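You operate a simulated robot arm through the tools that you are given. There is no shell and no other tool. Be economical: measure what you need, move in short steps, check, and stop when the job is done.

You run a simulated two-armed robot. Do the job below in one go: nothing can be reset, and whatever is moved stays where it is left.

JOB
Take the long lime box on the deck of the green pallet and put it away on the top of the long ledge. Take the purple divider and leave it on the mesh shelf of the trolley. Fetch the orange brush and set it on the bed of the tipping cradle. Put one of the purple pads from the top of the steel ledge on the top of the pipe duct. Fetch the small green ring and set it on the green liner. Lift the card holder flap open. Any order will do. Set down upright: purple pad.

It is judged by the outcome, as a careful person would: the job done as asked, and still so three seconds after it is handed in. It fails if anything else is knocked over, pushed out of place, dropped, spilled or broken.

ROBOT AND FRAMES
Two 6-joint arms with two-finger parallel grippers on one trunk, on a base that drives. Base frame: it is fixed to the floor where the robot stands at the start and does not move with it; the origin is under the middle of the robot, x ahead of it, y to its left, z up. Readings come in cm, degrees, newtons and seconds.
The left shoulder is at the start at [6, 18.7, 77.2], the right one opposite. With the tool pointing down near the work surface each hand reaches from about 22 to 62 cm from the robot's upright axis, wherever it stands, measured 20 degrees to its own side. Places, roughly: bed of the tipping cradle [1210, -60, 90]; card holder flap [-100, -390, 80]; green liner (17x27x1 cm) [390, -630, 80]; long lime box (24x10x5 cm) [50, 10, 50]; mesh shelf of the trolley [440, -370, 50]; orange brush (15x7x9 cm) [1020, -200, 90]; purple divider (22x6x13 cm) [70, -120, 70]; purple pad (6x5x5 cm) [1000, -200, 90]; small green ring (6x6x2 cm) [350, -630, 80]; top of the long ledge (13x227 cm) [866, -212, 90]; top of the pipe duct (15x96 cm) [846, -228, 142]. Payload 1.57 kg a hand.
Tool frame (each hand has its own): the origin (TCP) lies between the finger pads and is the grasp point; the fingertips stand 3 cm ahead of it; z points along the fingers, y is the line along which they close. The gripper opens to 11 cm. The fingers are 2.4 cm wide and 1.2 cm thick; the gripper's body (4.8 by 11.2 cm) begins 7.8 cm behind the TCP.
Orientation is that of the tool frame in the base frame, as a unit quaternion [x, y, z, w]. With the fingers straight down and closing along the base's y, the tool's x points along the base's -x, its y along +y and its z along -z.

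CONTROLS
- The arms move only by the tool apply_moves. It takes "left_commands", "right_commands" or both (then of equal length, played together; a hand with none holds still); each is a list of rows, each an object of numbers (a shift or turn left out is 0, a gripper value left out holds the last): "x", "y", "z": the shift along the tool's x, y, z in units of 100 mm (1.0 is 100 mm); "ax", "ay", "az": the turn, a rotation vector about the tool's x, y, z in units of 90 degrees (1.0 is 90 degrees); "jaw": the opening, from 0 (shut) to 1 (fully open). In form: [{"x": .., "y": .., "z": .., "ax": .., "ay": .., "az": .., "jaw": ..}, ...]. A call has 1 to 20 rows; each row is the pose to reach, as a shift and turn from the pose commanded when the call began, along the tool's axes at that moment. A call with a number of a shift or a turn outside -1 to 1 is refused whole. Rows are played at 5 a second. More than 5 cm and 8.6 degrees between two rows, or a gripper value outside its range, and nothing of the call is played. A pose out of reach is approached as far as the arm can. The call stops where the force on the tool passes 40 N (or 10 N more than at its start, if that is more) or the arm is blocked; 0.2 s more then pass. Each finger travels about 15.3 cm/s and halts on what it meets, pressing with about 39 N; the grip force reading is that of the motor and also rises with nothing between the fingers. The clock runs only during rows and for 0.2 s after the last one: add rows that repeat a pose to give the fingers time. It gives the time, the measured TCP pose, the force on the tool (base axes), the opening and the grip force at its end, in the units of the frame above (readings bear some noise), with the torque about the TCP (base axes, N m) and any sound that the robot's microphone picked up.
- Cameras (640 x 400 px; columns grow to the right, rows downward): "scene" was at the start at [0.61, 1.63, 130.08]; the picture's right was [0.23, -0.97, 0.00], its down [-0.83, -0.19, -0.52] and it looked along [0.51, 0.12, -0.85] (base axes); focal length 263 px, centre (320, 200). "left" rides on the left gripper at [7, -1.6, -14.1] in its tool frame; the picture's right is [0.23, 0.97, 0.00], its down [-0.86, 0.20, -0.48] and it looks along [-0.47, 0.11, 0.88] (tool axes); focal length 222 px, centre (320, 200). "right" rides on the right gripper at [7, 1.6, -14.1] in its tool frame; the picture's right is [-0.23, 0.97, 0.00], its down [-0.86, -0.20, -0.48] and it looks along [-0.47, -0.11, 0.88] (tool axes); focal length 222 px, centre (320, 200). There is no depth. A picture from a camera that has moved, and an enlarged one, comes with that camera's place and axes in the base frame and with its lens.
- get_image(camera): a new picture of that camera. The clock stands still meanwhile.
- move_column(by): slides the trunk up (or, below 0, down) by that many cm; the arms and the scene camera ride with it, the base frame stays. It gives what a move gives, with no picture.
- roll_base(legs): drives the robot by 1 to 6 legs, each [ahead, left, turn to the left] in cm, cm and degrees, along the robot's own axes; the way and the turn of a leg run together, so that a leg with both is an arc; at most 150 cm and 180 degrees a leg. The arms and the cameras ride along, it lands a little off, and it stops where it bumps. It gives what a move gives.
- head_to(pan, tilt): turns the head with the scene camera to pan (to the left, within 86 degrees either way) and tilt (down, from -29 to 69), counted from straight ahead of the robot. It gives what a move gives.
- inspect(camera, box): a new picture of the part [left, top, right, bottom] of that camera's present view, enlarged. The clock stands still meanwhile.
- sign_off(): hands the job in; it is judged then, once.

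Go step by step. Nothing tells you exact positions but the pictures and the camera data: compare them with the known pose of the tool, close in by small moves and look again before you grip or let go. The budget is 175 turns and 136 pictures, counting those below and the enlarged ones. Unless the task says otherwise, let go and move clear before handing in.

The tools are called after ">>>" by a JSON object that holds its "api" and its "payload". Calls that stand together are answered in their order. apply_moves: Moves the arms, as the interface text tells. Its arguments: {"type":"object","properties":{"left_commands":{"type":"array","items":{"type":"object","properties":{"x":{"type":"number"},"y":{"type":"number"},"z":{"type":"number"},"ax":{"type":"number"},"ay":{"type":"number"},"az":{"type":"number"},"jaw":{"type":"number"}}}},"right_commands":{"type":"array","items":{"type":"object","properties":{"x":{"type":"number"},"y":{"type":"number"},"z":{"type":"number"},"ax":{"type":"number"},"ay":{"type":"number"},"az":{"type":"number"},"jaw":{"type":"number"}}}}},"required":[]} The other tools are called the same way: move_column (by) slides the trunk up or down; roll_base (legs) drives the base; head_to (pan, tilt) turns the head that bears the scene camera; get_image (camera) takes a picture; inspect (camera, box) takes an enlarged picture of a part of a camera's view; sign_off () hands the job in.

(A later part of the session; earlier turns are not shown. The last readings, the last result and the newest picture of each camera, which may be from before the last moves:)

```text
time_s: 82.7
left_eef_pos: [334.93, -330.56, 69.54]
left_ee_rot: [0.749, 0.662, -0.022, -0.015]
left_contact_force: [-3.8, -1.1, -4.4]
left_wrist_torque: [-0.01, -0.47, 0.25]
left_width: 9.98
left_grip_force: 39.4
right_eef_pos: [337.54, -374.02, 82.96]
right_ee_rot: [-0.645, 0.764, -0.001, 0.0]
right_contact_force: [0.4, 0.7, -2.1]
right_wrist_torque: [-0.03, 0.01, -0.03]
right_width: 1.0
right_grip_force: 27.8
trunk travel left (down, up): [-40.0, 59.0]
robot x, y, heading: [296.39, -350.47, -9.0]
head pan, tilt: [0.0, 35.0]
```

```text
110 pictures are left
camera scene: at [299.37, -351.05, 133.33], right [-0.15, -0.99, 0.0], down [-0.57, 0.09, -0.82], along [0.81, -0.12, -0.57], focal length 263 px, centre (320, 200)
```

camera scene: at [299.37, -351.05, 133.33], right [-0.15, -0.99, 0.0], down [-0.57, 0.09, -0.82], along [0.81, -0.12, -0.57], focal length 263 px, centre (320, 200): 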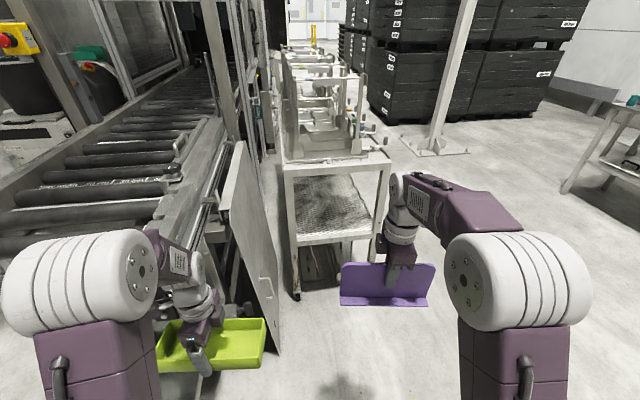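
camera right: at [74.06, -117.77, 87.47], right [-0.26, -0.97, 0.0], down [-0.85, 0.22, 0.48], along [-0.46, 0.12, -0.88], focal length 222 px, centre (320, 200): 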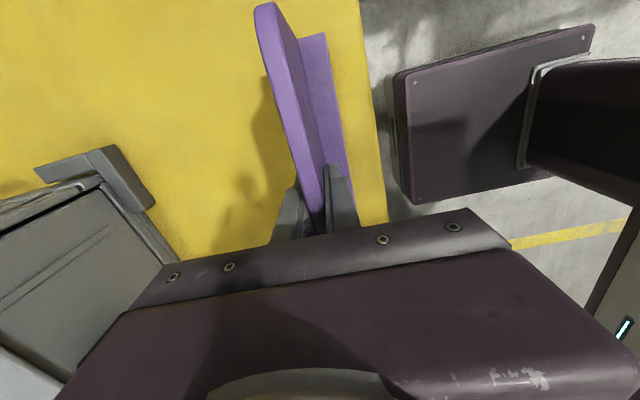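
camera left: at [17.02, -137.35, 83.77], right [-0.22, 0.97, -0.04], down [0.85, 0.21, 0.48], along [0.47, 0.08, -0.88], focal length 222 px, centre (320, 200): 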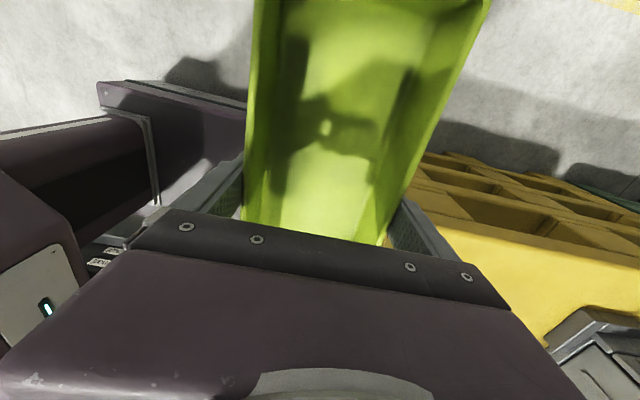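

The tray touched a panel beside the conveyor at the left. Backing off at once and moving right, then I'll check that panel and the trolley.

>>> {"api": "roll_base", "payload": {"legs": [[-35, 0, 0], [0, -50, 0]]}}

>>> {"api": "head_to", "payload": {"pan": 15, "tilt": 30}}

>>> {"api": "get_image", "payload": {"camera": "scene"}}

>>> {"api": "get_image", "payload": {"camera": "left"}}

```text
time_s: 87.5
left_eef_pos: [292.43, -374.68, 69.64]
left_ee_rot: [0.751, 0.66, -0.021, -0.015]
left_contact_force: [0.1, -0.1, -2.7]
left_wrist_torque: [0.02, 0.01, -0.03]
left_width: 10.01
left_grip_force: 39.7
right_eef_pos: [294.86, -418.09, 83.08]
right_ee_rot: [-0.643, 0.765, 0.0, -0.001]
right_contact_force: [0.6, 0.7, -3.2]
right_wrist_torque: [0.02, 0.02, 0.01]
right_width: 0.96
right_grip_force: 27.3
trunk travel left (down, up): [-40.0, 59.0]
robot x, y, heading: [253.97, -394.53, -8.8]
head pan, tilt: [0.0, 35.0]
```

```text
time_s: 88.2
left_eef_pos: [292.57, -374.72, 69.56]
left_ee_rot: [0.751, 0.66, -0.021, -0.015]
left_contact_force: [0.1, 0.1, -2.2]
left_wrist_torque: [0.04, 0.01, 0.01]
left_width: 9.97
left_grip_force: 39.3
right_eef_pos: [294.96, -418.05, 83.03]
right_ee_rot: [-0.644, 0.765, 0.001, 0.0]
right_contact_force: [-0.9, 0.3, -2.7]
right_wrist_torque: [-0.02, 0.0, -0.03]
right_width: 0.95
right_grip_force: 27.9
trunk travel left (down, up): [-40.0, 59.0]
robot x, y, heading: [254.12, -394.66, -9.2]
head pan, tilt: [15.0, 30.0]
```

```text
109 pictures are left
camera scene: at [257.11, -392.63, 134.1], right [0.1, -0.99, 0.0], down [-0.5, -0.05, -0.87], along [0.86, 0.09, -0.5], focal length 263 px, centre (320, 200)
```

scene: 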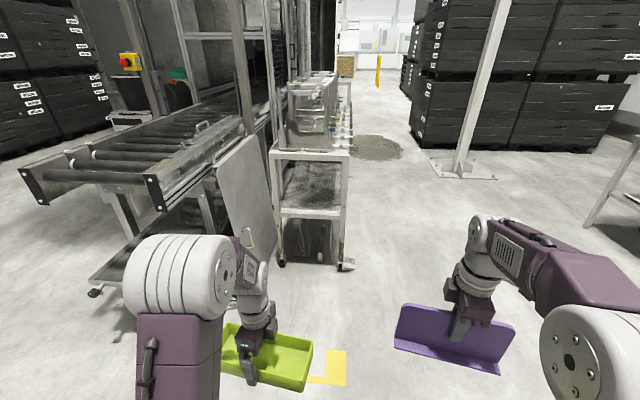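

```text
108 pictures are left
camera left: at [292.48, -367.61, 83.67], right [0.99, 0.1, -0.05], down [0.11, -0.87, 0.48], along [0.0, -0.48, -0.88], focal length 222 px, centre (320, 200)
```

left: 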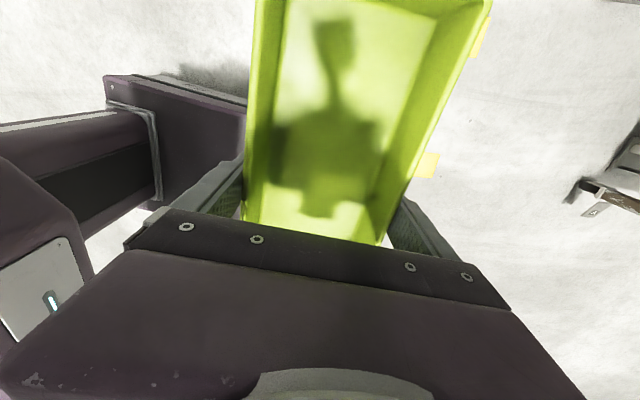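

The panel looks unmoved. The trolley's mesh shelf (z≈43–50) sits under a top shelf, so I'll look at it from its right side, where there is more room.

>>> {"api": "roll_base", "payload": {"legs": [[0, 0, 9], [0, -75, 0], [150, 0, 0], [0, 0, 90]]}}

>>> {"api": "head_to", "payload": {"pan": -5, "tilt": 40}}

>>> {"api": "get_image", "payload": {"camera": "scene"}}

```text
time_s: 103.7
left_eef_pos: [379.09, -432.09, 69.63]
left_ee_rot: [-0.011, 1.0, -0.025, 0.007]
left_contact_force: [-0.6, -0.5, -2.8]
left_wrist_torque: [0.0, -0.02, 0.0]
left_width: 9.98
left_grip_force: 38.9
right_eef_pos: [421.51, -422.96, 82.96]
right_ee_rot: [1.0, -0.01, 0.001, 0.0]
right_contact_force: [0.5, -0.3, -2.1]
right_wrist_torque: [-0.01, -0.01, -0.01]
right_width: 0.99
right_grip_force: 27.9
trunk travel left (down, up): [-40.0, 59.0]
robot x, y, heading: [404.61, -467.42, 89.9]
head pan, tilt: [15.0, 30.0]
```

```text
time_s: 104.6
left_eef_pos: [378.96, -432.11, 69.68]
left_ee_rot: [-0.011, 1.0, -0.025, 0.006]
left_contact_force: [-0.5, 0.7, -3.1]
left_wrist_torque: [0.03, 0.0, -0.03]
left_width: 10.0
left_grip_force: 38.7
right_eef_pos: [421.54, -423.02, 83.09]
right_ee_rot: [1.0, -0.009, 0.0, 0.001]
right_contact_force: [0.1, -0.4, -1.9]
right_wrist_torque: [0.02, 0.0, 0.0]
right_width: 0.95
right_grip_force: 28.0
trunk travel left (down, up): [-40.0, 59.0]
robot x, y, heading: [404.69, -466.64, 89.9]
head pan, tilt: [-5.0, 40.0]
```

```text
107 pictures are left
camera scene: at [405.29, -464.4, 132.58], right [1.0, -0.09, 0.0], down [-0.06, -0.64, -0.77], along [0.07, 0.76, -0.64], focal length 263 px, centre (320, 200)
```

scene: 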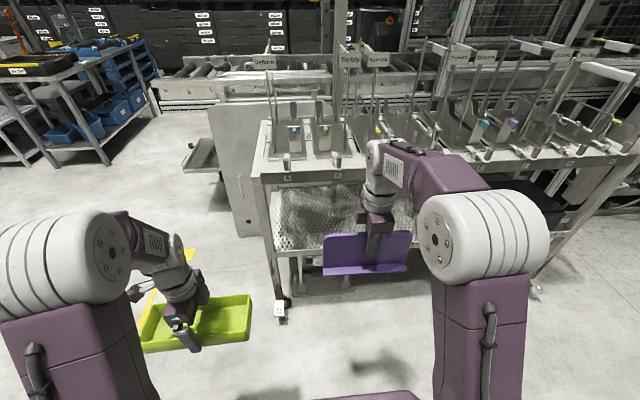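

This is the trolley's long side, open above the mesh shelf (z≈46) with a top deck at z≈80. I'll zoom in to check the shelf lip and find a free spot.

>>> {"api": "inspect", "payload": {"camera": "scene", "box": [240, 100, 560, 300]}}

>>> {"api": "apply_moves", "payload": {"right_commands": [{"az": 0.09}, {"az": 0.18}, {"az": 0.27}, {"az": 0.36}, {"az": 0.45}, {"az": 0.54}, {"az": 0.63}, {"az": 0.72}, {"az": 0.81}, {"az": 0.9}, {"az": 0.99}]}}

>>> {"api": "apply_moves", "payload": {"right_commands": [{"az": 0.09}, {"az": 0.18}, {"az": 0.27}, {"az": 0.36}, {"az": 0.45}, {"az": 0.54}, {"az": 0.63}, {"az": 0.72}, {"az": 0.81}, {"az": 0.9}, {"az": 1.0}]}}

```text
2.00 times, centred on (400, 200) of scene
camera zoom: at [405.29, -464.4, 132.58], right [1.0, -0.09, 0.0], down [-0.06, -0.64, -0.77], along [0.07, 0.76, -0.64], focal length 526 px, centre (160, 200)
```

zoom: 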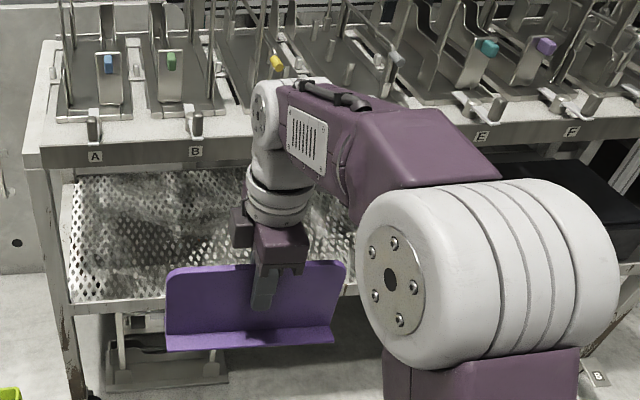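

```text
time_s: 107.0
left_eef_pos: [379.01, -432.08, 69.55]
left_ee_rot: [-0.013, 1.0, -0.025, 0.006]
left_contact_force: [-0.3, -0.3, -3.3]
left_wrist_torque: [0.01, 0.01, -0.02]
left_width: 9.98
left_grip_force: 38.8
right_eef_pos: [421.45, -422.82, 83.02]
right_ee_rot: [-0.705, 0.709, -0.002, -0.001]
right_contact_force: [0.3, 0.2, -1.7]
right_wrist_torque: [-0.02, -0.01, -0.04]
right_width: 0.98
right_grip_force: 27.7
trunk travel left (down, up): [-40.0, 59.0]
robot x, y, heading: [404.71, -466.84, 90.0]
head pan, tilt: [-5.0, 40.0]
```

```text
refused: row 11 steps farther than a row can; nothing moved
```

The mesh area below A and B is empty. Finishing the half-turn of the right hand.

>>> {"api": "apply_moves", "payload": {"right_commands": [{"az": 0.09}, {"az": 0.18}, {"az": 0.27}, {"az": 0.36}, {"az": 0.45}, {"az": 0.54}, {"az": 0.63}, {"az": 0.72}, {"az": 0.81}, {"az": 0.9}, {"az": 0.95}, {"az": 1.0}]}}

>>> {"api": "apply_moves", "payload": {"right_commands": [{"ax": -0.09}, {"ax": -0.18}, {"ax": -0.27}, {"ax": -0.36}, {"ax": -0.45}, {"ax": -0.54}, {"ax": -0.63}, {"ax": -0.72}, {"ax": -0.81}, {"ax": -0.9}, {"ax": -0.95}, {"ax": -1.0}]}}

>>> {"api": "get_image", "payload": {"camera": "scene"}}

```text
time_s: 109.6
left_eef_pos: [379.04, -432.15, 69.56]
left_ee_rot: [-0.012, 1.0, -0.024, 0.006]
left_contact_force: [0.5, 0.4, -3.2]
left_wrist_torque: [-0.03, -0.03, 0.0]
left_width: 9.97
left_grip_force: 39.1
right_eef_pos: [421.59, -422.87, 83.1]
right_ee_rot: [0.002, 1.0, -0.001, 0.0]
right_contact_force: [-0.2, -0.1, -2.0]
right_wrist_torque: [-0.02, 0.0, 0.02]
right_width: 1.02
right_grip_force: 27.8
trunk travel left (down, up): [-40.0, 59.0]
robot x, y, heading: [404.9, -467.37, 89.7]
head pan, tilt: [-5.0, 40.0]
```

```text
time_s: 112.2
left_eef_pos: [379.15, -432.08, 69.58]
left_ee_rot: [-0.013, 1.0, -0.025, 0.006]
left_contact_force: [-0.1, 0.4, -2.4]
left_wrist_torque: [0.02, 0.01, -0.02]
left_width: 9.96
left_grip_force: 38.9
right_eef_pos: [421.27, -416.73, 94.9]
right_ee_rot: [0.0, 0.725, 0.689, 0.0]
right_contact_force: [-0.4, -0.2, -1.5]
right_wrist_torque: [-0.06, 0.01, 0.04]
right_width: 0.97
right_grip_force: 27.6
right hand out of reach, approached as far as the arm can: row 6, 7, 8, 9, 10, 11, 12
trunk travel left (down, up): [-40.0, 59.0]
robot x, y, heading: [404.67, -467.34, 89.6]
head pan, tilt: [-5.0, 40.0]
```

```text
105 pictures are left
camera scene: at [405.29, -464.45, 132.57], right [1.0, -0.09, 0.0], down [-0.06, -0.64, -0.77], along [0.07, 0.76, -0.64], focal length 263 px, centre (320, 200)
```

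scene: 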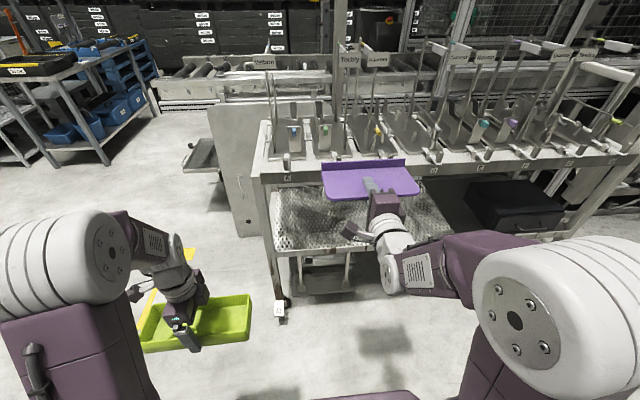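

The plate is now nearly horizontal with its flange up at the far end. I'll back up 15 cm for arm room and lower the trunk 30 cm.

>>> {"api": "roll_base", "payload": {"legs": [[-12, 0, 0]]}}

>>> {"api": "move_column", "payload": {"by": -30}}

>>> {"api": "apply_moves", "payload": {"right_commands": [{"z": 0.25}, {"z": 0.5}, {"z": 0.75}, {"z": 1.0}, {"z": 1.0}]}}

>>> {"api": "get_image", "payload": {"camera": "scene"}}

```text
time_s: 113.4
left_eef_pos: [379.02, -443.93, 69.55]
left_ee_rot: [-0.01, 1.0, -0.024, 0.007]
left_contact_force: [-0.1, 0.2, -2.1]
left_wrist_torque: [0.03, -0.02, 0.01]
left_width: 9.98
left_grip_force: 38.4
right_eef_pos: [421.42, -428.66, 94.82]
right_ee_rot: [-0.001, 0.725, 0.689, 0.0]
right_contact_force: [-0.6, 0.2, -2.1]
right_wrist_torque: [-0.07, -0.01, -0.05]
right_width: 0.96
right_grip_force: 27.8
trunk travel left (down, up): [-40.0, 59.0]
robot x, y, heading: [404.32, -478.72, 89.9]
head pan, tilt: [-5.0, 40.0]
```

```text
time_s: 116.4
left_eef_pos: [379.13, -444.03, 39.68]
left_ee_rot: [-0.011, 1.0, -0.025, 0.006]
left_contact_force: [1.2, -0.2, -3.0]
left_wrist_torque: [0.01, 0.01, 0.01]
left_width: 9.97
left_grip_force: 39.0
right_eef_pos: [421.39, -428.69, 65.03]
right_ee_rot: [0.0, 0.725, 0.688, 0.0]
right_contact_force: [-0.8, -0.3, -2.2]
right_wrist_torque: [-0.07, 0.03, 0.02]
right_width: 0.97
right_grip_force: 27.6
trunk travel left (down, up): [-10.0, 89.0]
robot x, y, heading: [404.56, -478.79, 89.9]
head pan, tilt: [-5.0, 40.0]
```

```text
time_s: 117.6
left_eef_pos: [379.02, -443.84, 39.64]
left_ee_rot: [-0.011, 1.0, -0.025, 0.007]
left_contact_force: [0.2, 0.0, -3.5]
left_wrist_torque: [-0.03, -0.03, -0.05]
left_width: 9.99
left_grip_force: 38.6
right_eef_pos: [421.3, -418.68, 64.39]
right_ee_rot: [0.0, 0.725, 0.688, 0.0]
right_contact_force: [-0.2, 0.3, -2.3]
right_wrist_torque: [-0.04, -0.01, -0.02]
right_width: 0.98
right_grip_force: 27.8
trunk travel left (down, up): [-10.0, 89.0]
robot x, y, heading: [404.42, -478.71, 89.9]
head pan, tilt: [-5.0, 40.0]
```

```text
104 pictures are left
camera scene: at [405.26, -476.26, 102.57], right [1.0, -0.09, 0.0], down [-0.06, -0.64, -0.77], along [0.07, 0.76, -0.64], focal length 263 px, centre (320, 200)
```

scene: 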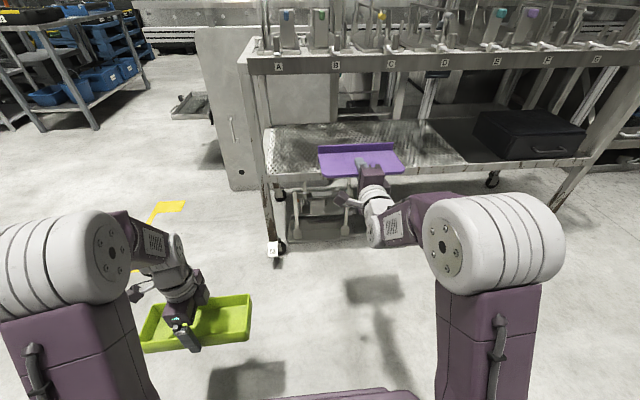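

>>> {"api": "inspect", "payload": {"camera": "scene", "box": [240, 50, 432, 170]}}

>>> {"api": "get_image", "payload": {"camera": "right"}}

```text
3.33 times, centred on (336, 110) of scene
camera zoom: at [405.26, -476.26, 102.57], right [1.0, -0.09, 0.0], down [-0.06, -0.64, -0.77], along [0.07, 0.76, -0.64], focal length 876 px, centre (267, 500)
```

zoom: 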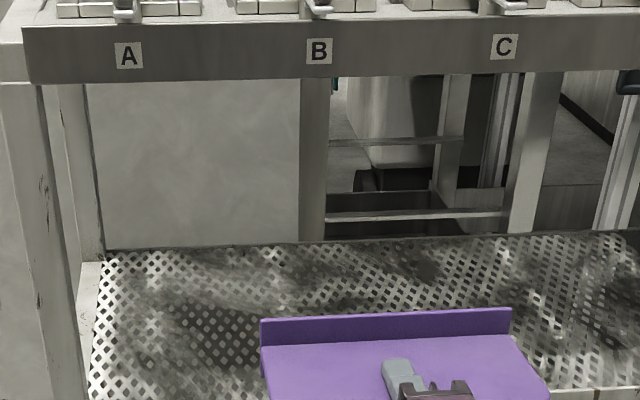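

```text
102 pictures are left
camera right: at [414.5, -432.7, 66.83], right [0.23, 0.05, 0.97], down [0.85, -0.49, -0.17], along [0.47, 0.87, -0.15], focal length 222 px, centre (320, 200)
```

right: 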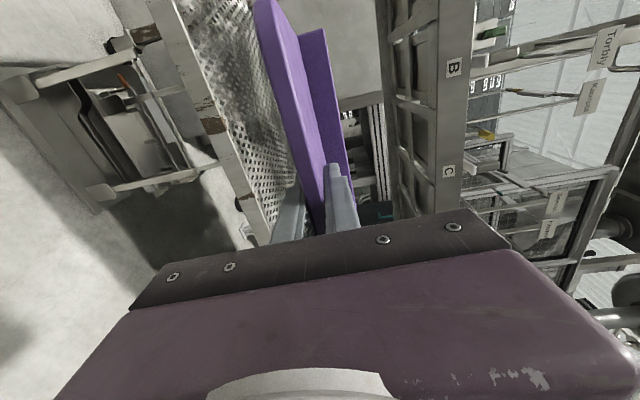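

The plate can go straight in under A–C. Driving 18 cm closer with the plate at z≈64 (gap is about 46–78), then lowering.

>>> {"api": "roll_base", "payload": {"legs": [[18, 0, 0]]}}

>>> {"api": "apply_moves", "payload": {"right_commands": [{"y": -0.3}, {"y": -0.6}, {"y": -0.9}, {"y": -0.9, "z": 0.3}, {"y": -0.9, "z": 0.5}]}}

>>> {"api": "get_image", "payload": {"camera": "right"}}

>>> {"api": "get_image", "payload": {"camera": "scene"}}

```text
time_s: 119.1
left_eef_pos: [379.1, -425.8, 39.63]
left_ee_rot: [-0.012, 1.0, -0.025, 0.007]
left_contact_force: [0.2, -0.3, -2.8]
left_wrist_torque: [-0.02, 0.01, 0.01]
left_width: 9.97
left_grip_force: 39.2
right_eef_pos: [421.45, -400.75, 64.37]
right_ee_rot: [0.0, 0.726, 0.688, 0.0]
right_contact_force: [0.5, 0.6, -1.4]
right_wrist_torque: [-0.09, 0.03, 0.01]
right_width: 0.96
right_grip_force: 27.5
trunk travel left (down, up): [-10.0, 89.0]
robot x, y, heading: [404.55, -460.61, 89.7]
head pan, tilt: [-5.0, 40.0]
```

```text
time_s: 120.3
left_eef_pos: [379.22, -425.72, 39.57]
left_ee_rot: [-0.011, 1.0, -0.026, 0.005]
left_contact_force: [-0.3, -0.6, -3.7]
left_wrist_torque: [0.02, 0.01, -0.02]
left_width: 9.99
left_grip_force: 38.8
right_eef_pos: [421.46, -394.45, 56.59]
right_ee_rot: [-0.001, 0.729, 0.684, 0.001]
right_contact_force: [-0.4, 0.5, -2.1]
right_wrist_torque: [-0.08, 0.03, -0.02]
right_width: 0.95
right_grip_force: 28.1
right hand out of reach, approached as far as the arm can: row 2, 3, 4, 5
trunk travel left (down, up): [-10.0, 89.0]
robot x, y, heading: [404.6, -460.51, 89.7]
head pan, tilt: [-5.0, 40.0]
```

```text
101 pictures are left
camera right: at [414.67, -408.4, 59.19], right [0.23, 0.06, 0.97], down [0.85, -0.49, -0.17], along [0.47, 0.87, -0.16], focal length 222 px, centre (320, 200)
```

right: 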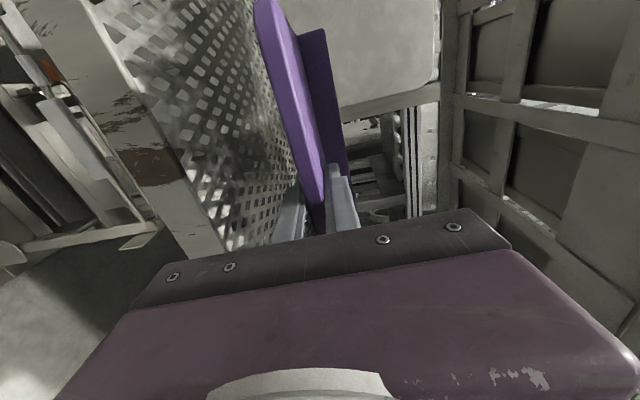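

```text
100 pictures are left
camera scene: at [405.36, -458.08, 102.57], right [1.0, -0.09, 0.0], down [-0.06, -0.64, -0.77], along [0.07, 0.76, -0.64], focal length 263 px, centre (320, 200)
```

scene: 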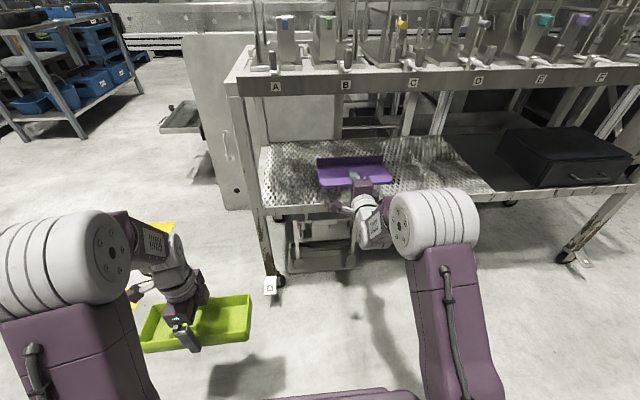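

The mesh surface is at z≈49 with its front edge at y≈−397. I'll go 2.5 cm farther in and lower with the trunk until the plate is just above the mesh.

>>> {"api": "roll_base", "payload": {"legs": [[2.5, 0, 0]]}}

>>> {"api": "move_column", "payload": {"by": -4.5}}

>>> {"api": "get_image", "payload": {"camera": "right"}}

```text
time_s: 121.1
left_eef_pos: [379.22, -423.28, 39.66]
left_ee_rot: [-0.012, 1.0, -0.025, 0.006]
left_contact_force: [0.3, -0.2, -2.1]
left_wrist_torque: [0.0, -0.01, 0.02]
left_width: 9.97
left_grip_force: 39.1
right_eef_pos: [421.54, -392.15, 56.63]
right_ee_rot: [0.001, 0.728, 0.686, 0.001]
right_contact_force: [-0.1, -0.4, -0.8]
right_wrist_torque: [-0.07, -0.01, -0.03]
right_width: 0.96
right_grip_force: 28.2
trunk travel left (down, up): [-10.0, 89.0]
robot x, y, heading: [404.77, -458.25, 89.2]
head pan, tilt: [-5.0, 40.0]
```

```text
time_s: 122.0
left_eef_pos: [379.14, -423.27, 35.08]
left_ee_rot: [-0.011, 1.0, -0.025, 0.006]
left_contact_force: [0.9, -0.4, -2.1]
left_wrist_torque: [0.02, -0.08, 0.02]
left_width: 9.97
left_grip_force: 39.7
right_eef_pos: [421.5, -392.13, 52.12]
right_ee_rot: [0.0, 0.728, 0.686, 0.0]
right_contact_force: [-0.3, -0.4, -1.8]
right_wrist_torque: [-0.1, 0.01, -0.01]
right_width: 0.97
right_grip_force: 27.8
trunk travel left (down, up): [-5.5, 93.5]
robot x, y, heading: [404.52, -458.5, 89.8]
head pan, tilt: [-5.0, 40.0]
```

```text
99 pictures are left
camera right: at [414.69, -405.98, 54.74], right [0.23, 0.06, 0.97], down [0.85, -0.49, -0.17], along [0.47, 0.87, -0.16], focal length 222 px, centre (320, 200)
```

right: 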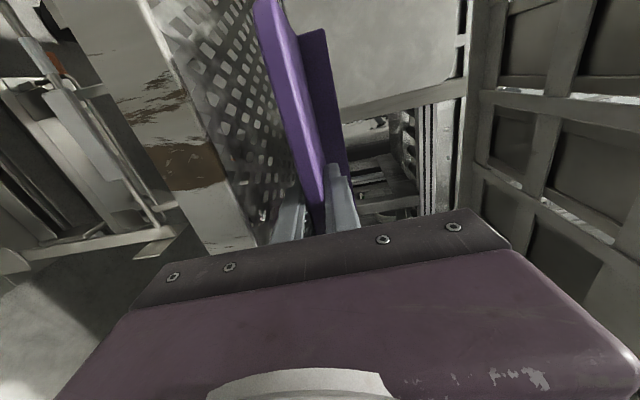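

Still a small gap; lowering in small steps and watching the force.

>>> {"api": "move_column", "payload": {"by": -1.5}}

>>> {"api": "move_column", "payload": {"by": -1}}

>>> {"api": "get_image", "payload": {"camera": "right"}}

```text
time_s: 122.6
left_eef_pos: [379.22, -423.26, 33.6]
left_ee_rot: [-0.011, 1.0, -0.026, 0.006]
left_contact_force: [0.7, 0.0, -3.7]
left_wrist_torque: [0.03, 0.0, 0.0]
left_width: 9.97
left_grip_force: 38.9
right_eef_pos: [421.61, -392.13, 50.54]
right_ee_rot: [0.001, 0.729, 0.685, 0.001]
right_contact_force: [0.5, -0.7, -1.6]
right_wrist_torque: [-0.05, 0.02, -0.01]
right_width: 0.96
right_grip_force: 28.0
trunk travel left (down, up): [-4.0, 95.0]
robot x, y, heading: [404.08, -458.08, 89.7]
head pan, tilt: [-5.0, 40.0]
```

```text
time_s: 123.2
left_eef_pos: [379.33, -423.29, 32.62]
left_ee_rot: [-0.012, 1.0, -0.025, 0.006]
left_contact_force: [-0.3, -0.2, -1.8]
left_wrist_torque: [0.03, -0.01, 0.02]
left_width: 10.0
left_grip_force: 39.2
right_eef_pos: [421.58, -392.12, 50.07]
right_ee_rot: [0.0, 0.724, 0.69, 0.001]
right_contact_force: [0.3, 1.4, 15.2]
right_wrist_torque: [1.5, 0.04, -0.05]
right_width: 0.99
right_grip_force: 27.6
trunk travel left (down, up): [-3.0, 96.0]
robot x, y, heading: [404.58, -458.45, 89.5]
head pan, tilt: [-5.0, 40.0]
```

```text
98 pictures are left
camera right: at [414.67, -406.03, 52.62], right [0.23, 0.05, 0.97], down [0.85, -0.49, -0.17], along [0.47, 0.87, -0.15], focal length 222 px, centre (320, 200)
```

right: 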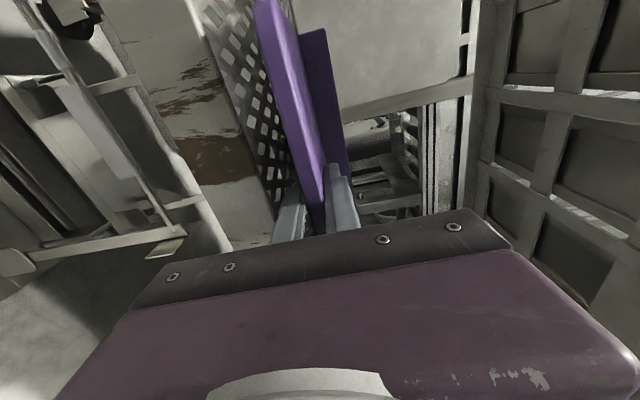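

Contact: 15 N at the plate's far edge. Opening a little and withdrawing straight back.

>>> {"api": "apply_moves", "payload": {"right_commands": [{"jaw": 0.15}, {"jaw": 0.2}, {"jaw": 0.22}, {"jaw": 0.22}, {"jaw": 0.22, "z": -0.2}, {"jaw": 0.22, "z": -0.5}, {"jaw": 0.22, "z": -0.9}]}}

>>> {"api": "get_image", "payload": {"camera": "right"}}

>>> {"api": "get_image", "payload": {"camera": "scene"}}

```text
time_s: 124.8
left_eef_pos: [379.19, -423.39, 32.62]
left_ee_rot: [-0.011, 1.0, -0.026, 0.006]
left_contact_force: [0.3, 0.5, -3.0]
left_wrist_torque: [0.03, -0.02, 0.01]
left_width: 9.96
left_grip_force: 39.2
right_eef_pos: [421.81, -399.17, 53.8]
right_ee_rot: [0.001, 0.734, 0.679, 0.001]
right_contact_force: [-0.3, -0.7, -0.7]
right_wrist_torque: [0.02, -0.01, 0.02]
right_width: 2.47
right_grip_force: 0.2
right hand out of reach, approached as far as the arm can: row 5, 6, 7
trunk travel left (down, up): [-3.0, 96.0]
robot x, y, heading: [405.05, -457.99, 89.8]
head pan, tilt: [-5.0, 40.0]
```

```text
97 pictures are left
camera right: at [414.85, -413.02, 56.65], right [0.23, 0.08, 0.97], down [0.85, -0.49, -0.16], along [0.47, 0.87, -0.18], focal length 222 px, centre (320, 200)
```

right: 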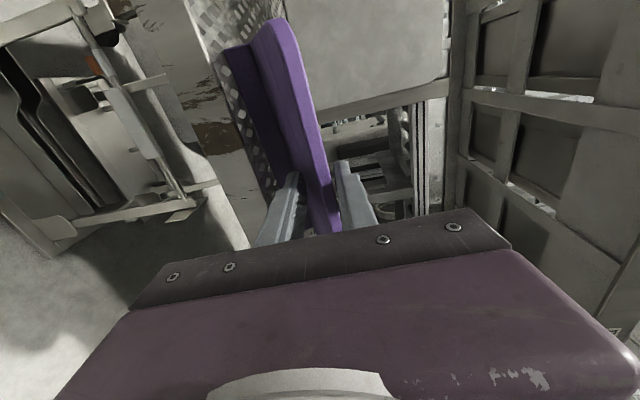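

```text
96 pictures are left
camera scene: at [405.37, -455.65, 95.57], right [1.0, -0.09, 0.0], down [-0.06, -0.64, -0.77], along [0.07, 0.76, -0.64], focal length 263 px, centre (320, 200)
```

scene: 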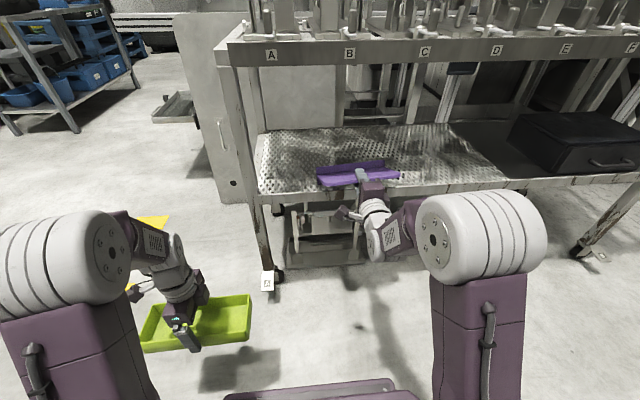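

>>> {"api": "inspect", "payload": {"camera": "scene", "box": [280, 130, 440, 230]}}

>>> {"api": "inspect", "payload": {"camera": "right", "box": [180, 0, 440, 240]}}

```text
4.00 times, centred on (360, 180) of scene
camera zoom: at [405.37, -455.65, 95.57], right [1.0, -0.09, 0.0], down [-0.06, -0.64, -0.77], along [0.07, 0.76, -0.64], focal length 1052 px, centre (160, 280)
```

zoom: 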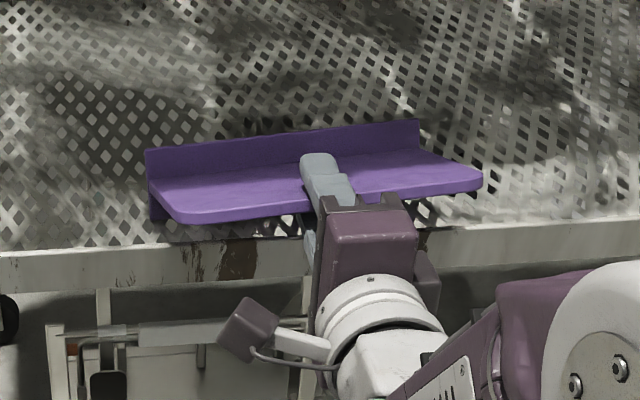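

```text
1.67 times, centred on (310, 120) of right
camera zoom: at [414.85, -413.02, 56.65], right [0.23, 0.08, 0.97], down [0.85, -0.49, -0.16], along [0.47, 0.87, -0.18], focal length 370 px, centre (337, 333)
```

zoom: 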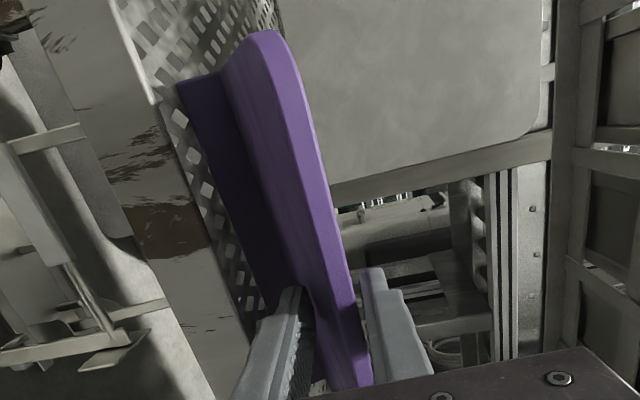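

The divider is T-shaped, so it now rests on the rear lip and my lower finger, and slid back slightly as I withdrew. I'll re-grip its near edge, push 5 cm further in, lower, and release again.

>>> {"api": "apply_moves", "payload": {"right_commands": [{"jaw": 0}, {"jaw": 0}, {"jaw": 0}, {"jaw": 0}]}}

>>> {"api": "roll_base", "payload": {"legs": [[5, 0, 0]]}}

>>> {"api": "inspect", "payload": {"camera": "scene", "box": [280, 130, 440, 230]}}

```text
time_s: 125.8
left_eef_pos: [379.18, -423.21, 32.6]
left_ee_rot: [-0.012, 1.0, -0.026, 0.006]
left_contact_force: [-0.4, 0.2, -3.4]
left_wrist_torque: [-0.03, 0.01, -0.03]
left_width: 9.96
left_grip_force: 38.9
right_eef_pos: [421.7, -399.11, 53.81]
right_ee_rot: [0.001, 0.735, 0.678, 0.001]
right_contact_force: [-0.5, 0.4, -2.0]
right_wrist_torque: [-0.1, 0.02, 0.02]
right_width: 0.97
right_grip_force: 27.9
trunk travel left (down, up): [-3.0, 96.0]
robot x, y, heading: [404.72, -458.29, 89.6]
head pan, tilt: [-5.0, 40.0]
```

```text
time_s: 126.7
left_eef_pos: [379.3, -418.07, 32.48]
left_ee_rot: [-0.011, 1.0, -0.024, 0.006]
left_contact_force: [-0.7, -0.9, -2.9]
left_wrist_torque: [0.0, -0.01, 0.02]
left_width: 9.97
left_grip_force: 39.3
right_eef_pos: [421.91, -394.01, 53.76]
right_ee_rot: [0.001, 0.734, 0.679, 0.0]
right_contact_force: [1.4, 0.9, -2.1]
right_wrist_torque: [-0.13, -0.02, -0.02]
right_width: 0.97
right_grip_force: 28.4
trunk travel left (down, up): [-3.0, 96.0]
robot x, y, heading: [404.53, -453.24, 89.9]
head pan, tilt: [-5.0, 40.0]
```

```text
4.00 times, centred on (360, 180) of scene
camera zoom: at [405.41, -450.55, 95.57], right [1.0, -0.09, 0.0], down [-0.06, -0.64, -0.77], along [0.07, 0.76, -0.64], focal length 1052 px, centre (160, 280)
```

zoom: 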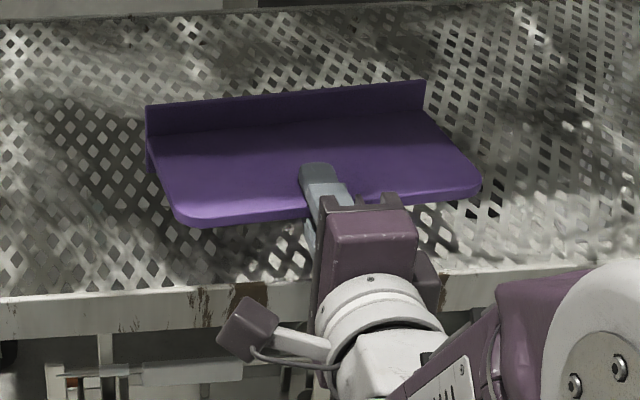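

Well inside now and held level. Lowering to the mesh.

>>> {"api": "move_column", "payload": {"by": -3}}

>>> {"api": "apply_moves", "payload": {"right_commands": [{"y": -0.05}, {"y": -0.1}]}}

```text
time_s: 127.5
left_eef_pos: [379.38, -418.24, 29.61]
left_ee_rot: [-0.01, 1.0, -0.025, 0.007]
left_contact_force: [-0.3, 0.1, -2.6]
left_wrist_torque: [0.03, -0.02, 0.01]
left_width: 9.97
left_grip_force: 39.4
right_eef_pos: [421.74, -394.15, 50.84]
right_ee_rot: [0.0, 0.734, 0.679, 0.001]
right_contact_force: [-0.4, -0.1, -0.8]
right_wrist_torque: [0.02, -0.07, 0.03]
right_width: 0.96
right_grip_force: 28.3
trunk travel left (down, up): [0.0, 99.0]
robot x, y, heading: [405.03, -452.94, 89.4]
head pan, tilt: [-5.0, 40.0]
```

```text
time_s: 128.1
left_eef_pos: [379.26, -418.13, 29.57]
left_ee_rot: [-0.01, 1.0, -0.026, 0.007]
left_contact_force: [-0.3, 0.0, -3.6]
left_wrist_torque: [0.01, -0.04, 0.01]
left_width: 9.96
left_grip_force: 38.9
right_eef_pos: [421.68, -393.97, 50.66]
right_ee_rot: [0.001, 0.735, 0.678, 0.0]
right_contact_force: [1.5, 0.4, 6.4]
right_wrist_torque: [0.97, -0.36, -0.05]
right_width: 1.0
right_grip_force: 27.2
right hand out of reach, approached as far as the arm can: row 2
trunk travel left (down, up): [0.0, 99.0]
robot x, y, heading: [405.0, -453.07, 89.5]
head pan, tilt: [-5.0, 40.0]
```

Light contact (6 N). Opening wider so the near edge sinks with the lower finger, then backing straight out with the base.

>>> {"api": "apply_moves", "payload": {"right_commands": [{"jaw": 0.15}, {"jaw": 0.25}, {"jaw": 0.35}, {"jaw": 0.4}, {"jaw": 0.4}]}}

>>> {"api": "roll_base", "payload": {"legs": [[-20, 0, 0]]}}

>>> {"api": "inspect", "payload": {"camera": "scene", "box": [260, 100, 452, 220]}}

```text
time_s: 129.3
left_eef_pos: [379.29, -418.11, 29.66]
left_ee_rot: [-0.01, 1.0, -0.025, 0.007]
left_contact_force: [-0.6, 0.2, -2.9]
left_wrist_torque: [0.0, -0.03, -0.01]
left_width: 9.98
left_grip_force: 39.4
right_eef_pos: [421.84, -393.96, 50.65]
right_ee_rot: [0.001, 0.737, 0.676, 0.001]
right_contact_force: [0.7, 0.9, 4.2]
right_wrist_torque: [0.07, 0.04, -0.06]
right_width: 3.94
right_grip_force: 0.1
trunk travel left (down, up): [0.0, 99.0]
robot x, y, heading: [404.55, -452.64, 89.4]
head pan, tilt: [-5.0, 40.0]
```

```text
time_s: 130.9
left_eef_pos: [379.08, -438.56, 29.59]
left_ee_rot: [-0.011, 1.0, -0.026, 0.006]
left_contact_force: [-0.2, 0.2, -4.0]
left_wrist_torque: [0.0, -0.01, 0.01]
left_width: 10.02
left_grip_force: 38.4
right_eef_pos: [421.64, -414.36, 50.44]
right_ee_rot: [0.0, 0.736, 0.677, 0.001]
right_contact_force: [0.6, 0.0, 0.6]
right_wrist_torque: [0.01, -0.02, 0.01]
right_width: 4.39
right_grip_force: 0.0
trunk travel left (down, up): [0.0, 99.0]
robot x, y, heading: [405.02, -473.49, 89.6]
head pan, tilt: [-5.0, 40.0]
```

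```text
3.33 times, centred on (356, 160) of scene
camera zoom: at [405.28, -470.94, 92.57], right [1.0, -0.09, 0.0], down [-0.06, -0.64, -0.77], along [0.07, 0.76, -0.64], focal length 876 px, centre (200, 333)
```

zoom: 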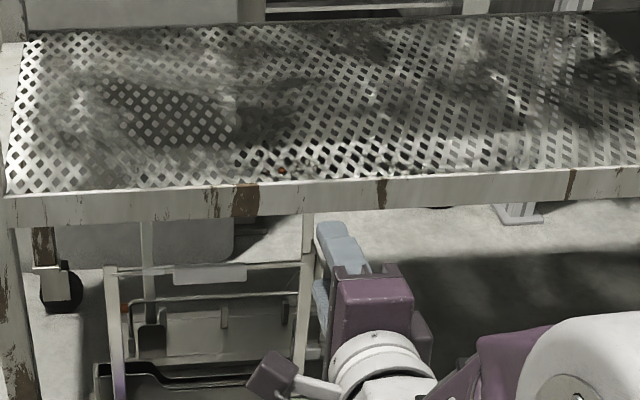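

The divider is no longer on the shelf; it was dragged off. Locating it.

>>> {"api": "head_to", "payload": {"pan": -10, "tilt": 50}}

>>> {"api": "get_image", "payload": {"camera": "scene"}}

>>> {"api": "get_image", "payload": {"camera": "right"}}

```text
time_s: 131.6
left_eef_pos: [379.09, -438.66, 29.52]
left_ee_rot: [-0.011, 1.0, -0.025, 0.007]
left_contact_force: [-0.4, -0.3, -2.6]
left_wrist_torque: [0.0, 0.0, 0.03]
left_width: 9.95
left_grip_force: 38.5
right_eef_pos: [421.56, -414.31, 50.44]
right_ee_rot: [0.0, 0.736, 0.676, 0.0]
right_contact_force: [-0.1, 0.7, 0.9]
right_wrist_torque: [0.02, -0.04, 0.0]
right_width: 4.4
right_grip_force: 0.0
trunk travel left (down, up): [0.0, 99.0]
robot x, y, heading: [404.6, -473.6, 89.6]
head pan, tilt: [-10.0, 50.0]
```

```text
91 pictures are left
camera scene: at [405.87, -471.83, 91.16], right [0.98, -0.18, 0.0], down [-0.14, -0.75, -0.64], along [0.11, 0.63, -0.77], focal length 263 px, centre (320, 200)
```

scene: 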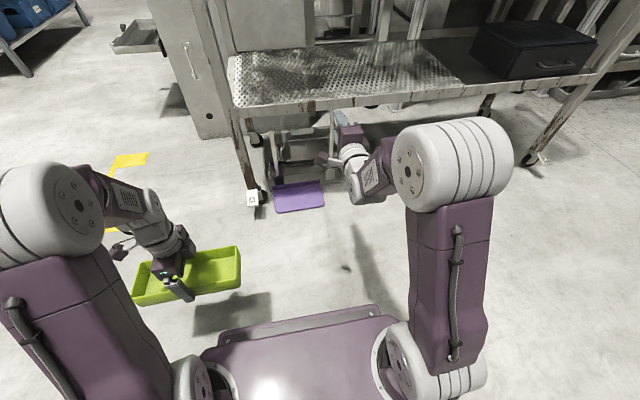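

```text
90 pictures are left
camera right: at [414.71, -428.2, 53.38], right [0.23, 0.08, 0.97], down [0.86, -0.49, -0.16], along [0.47, 0.87, -0.18], focal length 222 px, centre (320, 200)
```

right: 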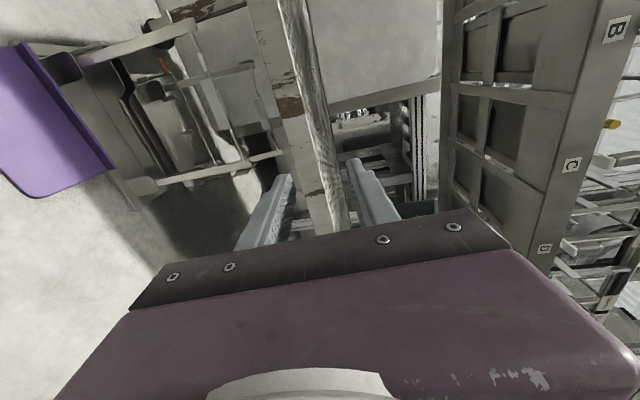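

The divider fell to the floor in front of the trolley, lying on its rear lip. I'll retrieve it: first bring the right hand back toward pointing down, at about 30° forward pitch, and look.

>>> {"api": "apply_moves", "payload": {"right_commands": [{"ax": 0.09, "jaw": 0.6}, {"ax": 0.18}, {"ax": 0.27}, {"ax": 0.36}, {"ax": 0.45}, {"ax": 0.54}, {"ax": 0.62}, {"ax": 0.62}]}}

>>> {"api": "roll_base", "payload": {"legs": [[0, 12, 0]]}}

>>> {"api": "get_image", "payload": {"camera": "right"}}

>>> {"api": "inspect", "payload": {"camera": "scene", "box": [230, 80, 422, 200]}}

```text
time_s: 133.4
left_eef_pos: [379.07, -438.65, 29.62]
left_ee_rot: [-0.011, 1.0, -0.026, 0.006]
left_contact_force: [0.5, 0.3, -2.4]
left_wrist_torque: [0.01, 0.0, -0.02]
left_width: 9.97
left_grip_force: 39.5
right_eef_pos: [421.64, -414.35, 50.45]
right_ee_rot: [0.0, 0.968, 0.252, 0.0]
right_contact_force: [-1.0, 0.1, -0.1]
right_wrist_torque: [0.05, -0.03, 0.02]
right_width: 6.62
right_grip_force: 0.0
right hand out of reach, approached as far as the arm can: row 4
trunk travel left (down, up): [0.0, 99.0]
robot x, y, heading: [404.52, -473.24, 89.8]
head pan, tilt: [-10.0, 50.0]
```

```text
time_s: 134.6
left_eef_pos: [367.12, -438.59, 29.5]
left_ee_rot: [-0.012, 1.0, -0.026, 0.006]
left_contact_force: [0.2, 0.2, -2.6]
left_wrist_torque: [0.01, -0.01, 0.0]
left_width: 10.0
left_grip_force: 38.5
right_eef_pos: [409.55, -414.3, 50.47]
right_ee_rot: [-0.001, 0.968, 0.253, 0.0]
right_contact_force: [-0.3, -0.2, -0.3]
right_wrist_torque: [0.01, 0.0, -0.01]
right_width: 6.62
right_grip_force: 0.0
trunk travel left (down, up): [0.0, 99.0]
robot x, y, heading: [392.43, -473.53, 89.9]
head pan, tilt: [-10.0, 50.0]
```

```text
89 pictures are left
camera right: at [402.69, -419.74, 63.66], right [0.23, 0.85, 0.48], down [0.86, -0.41, 0.32], along [0.47, 0.34, -0.82], focal length 222 px, centre (320, 200)
```

right: 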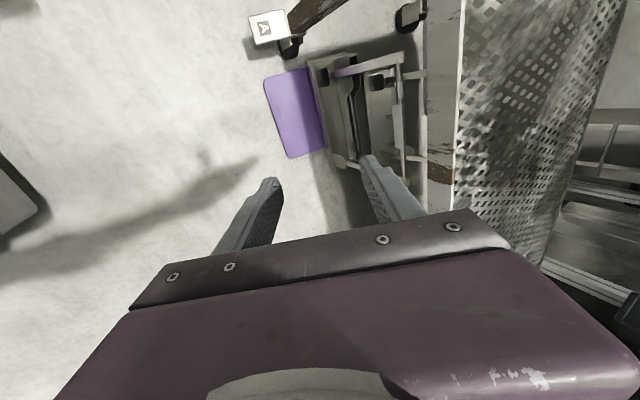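

```text
3.33 times, centred on (326, 140) of scene
camera zoom: at [393.93, -471.77, 91.16], right [0.98, -0.18, 0.0], down [-0.14, -0.75, -0.64], along [0.11, 0.63, -0.77], focal length 876 px, centre (300, 400)
```

zoom: 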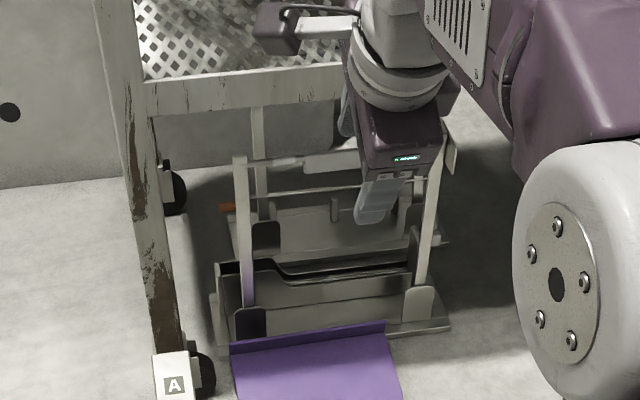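

The divider lies at x≈400–421, y≈−400 to −388, with its flange close to a rack. I'll try to drag it out by pressing closed fingertips on the plate, so I lower the closed hand in front of the shelf first.

>>> {"api": "apply_moves", "payload": {"right_commands": [{"z": 0.33, "y": -0.19, "jaw": 0}, {"z": 0.66, "y": -0.38}, {"z": 1.0, "y": -0.57}]}}

>>> {"api": "apply_moves", "payload": {"right_commands": [{"z": 0.33, "y": -0.19}, {"z": 0.66, "y": -0.38}, {"z": 1.0, "y": -0.57}]}}

>>> {"api": "apply_moves", "payload": {"right_commands": [{"z": 0.33, "y": -0.19}, {"z": 0.66, "y": -0.38}, {"z": 0.9, "y": -0.51}]}}

>>> {"api": "get_image", "payload": {"camera": "right"}}

```text
time_s: 135.4
left_eef_pos: [367.03, -438.61, 29.61]
left_ee_rot: [-0.012, 1.0, -0.026, 0.006]
left_contact_force: [-0.3, -1.1, -3.9]
left_wrist_torque: [0.01, 0.0, 0.03]
left_width: 9.98
left_grip_force: 38.3
right_eef_pos: [409.65, -414.39, 38.91]
right_ee_rot: [-0.001, 0.967, 0.253, 0.0]
right_contact_force: [-0.4, -0.5, -0.5]
right_wrist_torque: [0.01, -0.03, 0.01]
right_width: 0.0
right_grip_force: 21.3
trunk travel left (down, up): [0.0, 99.0]
robot x, y, heading: [392.52, -473.86, 90.1]
head pan, tilt: [-10.0, 50.0]
```

```text
time_s: 136.2
left_eef_pos: [367.09, -438.55, 29.46]
left_ee_rot: [-0.012, 1.0, -0.026, 0.007]
left_contact_force: [0.0, -0.9, -1.9]
left_wrist_torque: [0.01, 0.0, -0.02]
left_width: 9.96
left_grip_force: 38.9
right_eef_pos: [409.74, -414.41, 27.36]
right_ee_rot: [-0.001, 0.967, 0.253, -0.001]
right_contact_force: [0.4, 0.3, 0.5]
right_wrist_torque: [0.0, 0.02, 0.0]
right_width: 0.0
right_grip_force: 21.0
trunk travel left (down, up): [0.0, 99.0]
robot x, y, heading: [392.69, -473.68, 89.8]
head pan, tilt: [-10.0, 50.0]
```

```text
time_s: 137.0
left_eef_pos: [367.08, -438.48, 29.57]
left_ee_rot: [-0.012, 1.0, -0.026, 0.007]
left_contact_force: [-0.4, 0.1, -3.1]
left_wrist_torque: [0.0, -0.04, 0.02]
left_width: 9.98
left_grip_force: 39.0
right_eef_pos: [409.48, -414.18, 17.05]
right_ee_rot: [-0.001, 0.968, 0.25, -0.001]
right_contact_force: [0.6, 0.2, -0.7]
right_wrist_torque: [-0.01, -0.01, -0.03]
right_width: 0.01
right_grip_force: 21.1
trunk travel left (down, up): [0.0, 99.0]
robot x, y, heading: [392.49, -473.12, 89.9]
head pan, tilt: [-10.0, 50.0]
```

```text
87 pictures are left
camera right: at [402.74, -419.62, 30.37], right [0.23, 0.85, 0.47], down [0.86, -0.41, 0.32], along [0.46, 0.33, -0.82], focal length 222 px, centre (320, 200)
```

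right: 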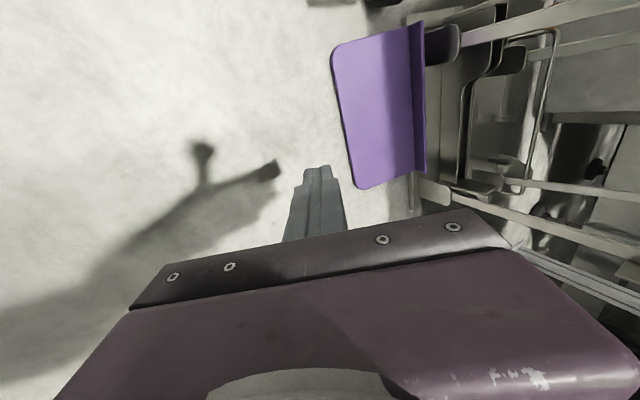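

Clear view: the plate's near edge is at y≈−400, the flange at −388. Driving 17.5 cm forward to bring the fingertips over the plate, then pressing lightly.

>>> {"api": "roll_base", "payload": {"legs": [[17.5, 0, 0]]}}

>>> {"api": "apply_moves", "payload": {"right_commands": [{"z": 0.35, "y": -0.19}, {"z": 0.7, "y": -0.39}, {"z": 0.85, "y": -0.47}, {"z": 0.92, "y": -0.51}, {"z": 0.98, "y": -0.54}]}}

>>> {"api": "get_image", "payload": {"camera": "right"}}

```text
time_s: 138.5
left_eef_pos: [367.28, -421.33, 29.64]
left_ee_rot: [-0.011, 1.0, -0.025, 0.006]
left_contact_force: [0.7, -1.1, -3.1]
left_wrist_torque: [-0.02, -0.02, 0.0]
left_width: 9.99
left_grip_force: 39.4
right_eef_pos: [409.72, -396.95, 17.13]
right_ee_rot: [-0.001, 0.968, 0.25, -0.001]
right_contact_force: [0.0, -0.3, 1.3]
right_wrist_torque: [0.0, 0.02, -0.03]
right_width: 0.01
right_grip_force: 21.1
trunk travel left (down, up): [0.0, 99.0]
robot x, y, heading: [392.78, -456.2, 90.0]
head pan, tilt: [-10.0, 50.0]
```

```text
time_s: 139.7
left_eef_pos: [367.28, -421.17, 29.56]
left_ee_rot: [-0.012, 1.0, -0.024, 0.006]
left_contact_force: [0.0, -0.6, -2.8]
left_wrist_torque: [-0.02, -0.02, -0.04]
left_width: 9.98
left_grip_force: 38.7
right_eef_pos: [409.38, -394.84, 5.98]
right_ee_rot: [0.0, 0.969, 0.247, 0.0]
right_contact_force: [-0.4, 0.6, 0.0]
right_wrist_torque: [0.0, -0.02, -0.01]
right_width: 0.01
right_grip_force: 20.9
right hand out of reach, approached as far as the arm can: row 1, 2, 3, 4, 5
trunk travel left (down, up): [0.0, 99.0]
robot x, y, heading: [392.93, -456.28, 89.8]
head pan, tilt: [-10.0, 50.0]
```

```text
86 pictures are left
camera right: at [402.64, -400.13, 19.31], right [0.23, 0.86, 0.47], down [0.86, -0.4, 0.32], along [0.47, 0.33, -0.82], focal length 222 px, centre (320, 200)
```

right: 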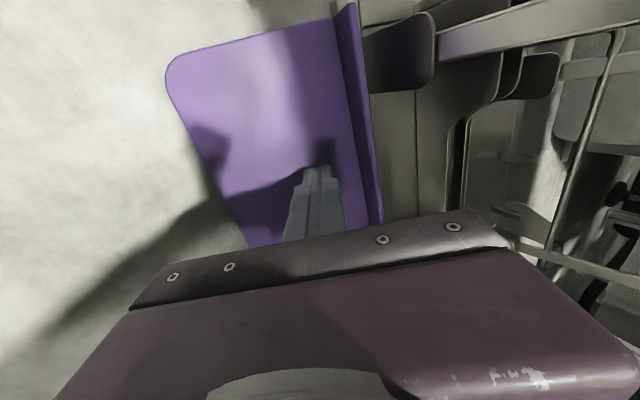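

The gap behind the flange is free (several cm) at x≈410, so I can grip the flange directly. Raising, opening to 3.5 cm, moving 5 cm forward, then straddling it.

>>> {"api": "apply_moves", "payload": {"right_commands": [{"z": -0.25, "y": 0.14, "jaw": 0.35}, {"z": -0.44, "y": 0.24}, {"z": -0.44, "y": 0.24}]}}

>>> {"api": "roll_base", "payload": {"legs": [[5, 0, 0]]}}

>>> {"api": "get_image", "payload": {"camera": "right"}}

```text
time_s: 140.5
left_eef_pos: [367.2, -421.34, 29.58]
left_ee_rot: [-0.012, 1.0, -0.025, 0.006]
left_contact_force: [0.2, 0.6, -2.5]
left_wrist_torque: [0.01, -0.02, 0.02]
left_width: 9.99
left_grip_force: 39.3
right_eef_pos: [409.48, -394.9, 11.13]
right_ee_rot: [-0.001, 0.968, 0.251, 0.001]
right_contact_force: [-0.1, -0.1, 0.4]
right_wrist_torque: [-0.02, -0.01, 0.03]
right_width: 3.85
right_grip_force: 0.1
trunk travel left (down, up): [0.0, 99.0]
robot x, y, heading: [392.72, -455.99, 90.0]
head pan, tilt: [-10.0, 50.0]
```

```text
time_s: 141.4
left_eef_pos: [367.27, -416.38, 29.61]
left_ee_rot: [-0.013, 1.0, -0.025, 0.007]
left_contact_force: [-0.1, -0.5, -2.4]
left_wrist_torque: [0.0, -0.01, -0.02]
left_width: 10.02
left_grip_force: 39.0
right_eef_pos: [409.55, -390.08, 11.06]
right_ee_rot: [-0.001, 0.968, 0.251, 0.0]
right_contact_force: [-0.7, 0.7, -0.3]
right_wrist_torque: [0.0, 0.03, -0.03]
right_width: 3.86
right_grip_force: 0.1
trunk travel left (down, up): [0.0, 99.0]
robot x, y, heading: [392.55, -451.22, 89.7]
head pan, tilt: [-10.0, 50.0]
```

```text
85 pictures are left
camera right: at [402.76, -395.41, 24.38], right [0.23, 0.85, 0.47], down [0.86, -0.4, 0.32], along [0.47, 0.33, -0.82], focal length 222 px, centre (320, 200)
```

right: 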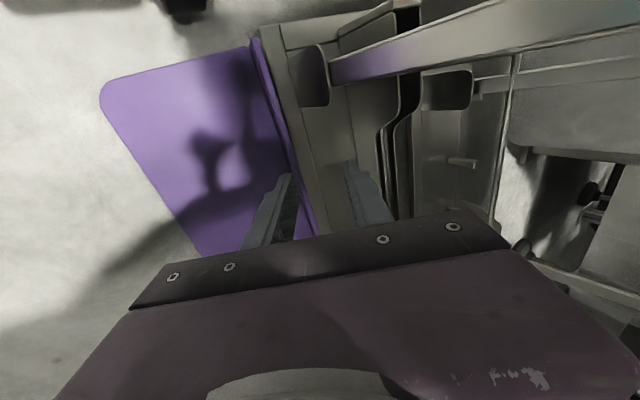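

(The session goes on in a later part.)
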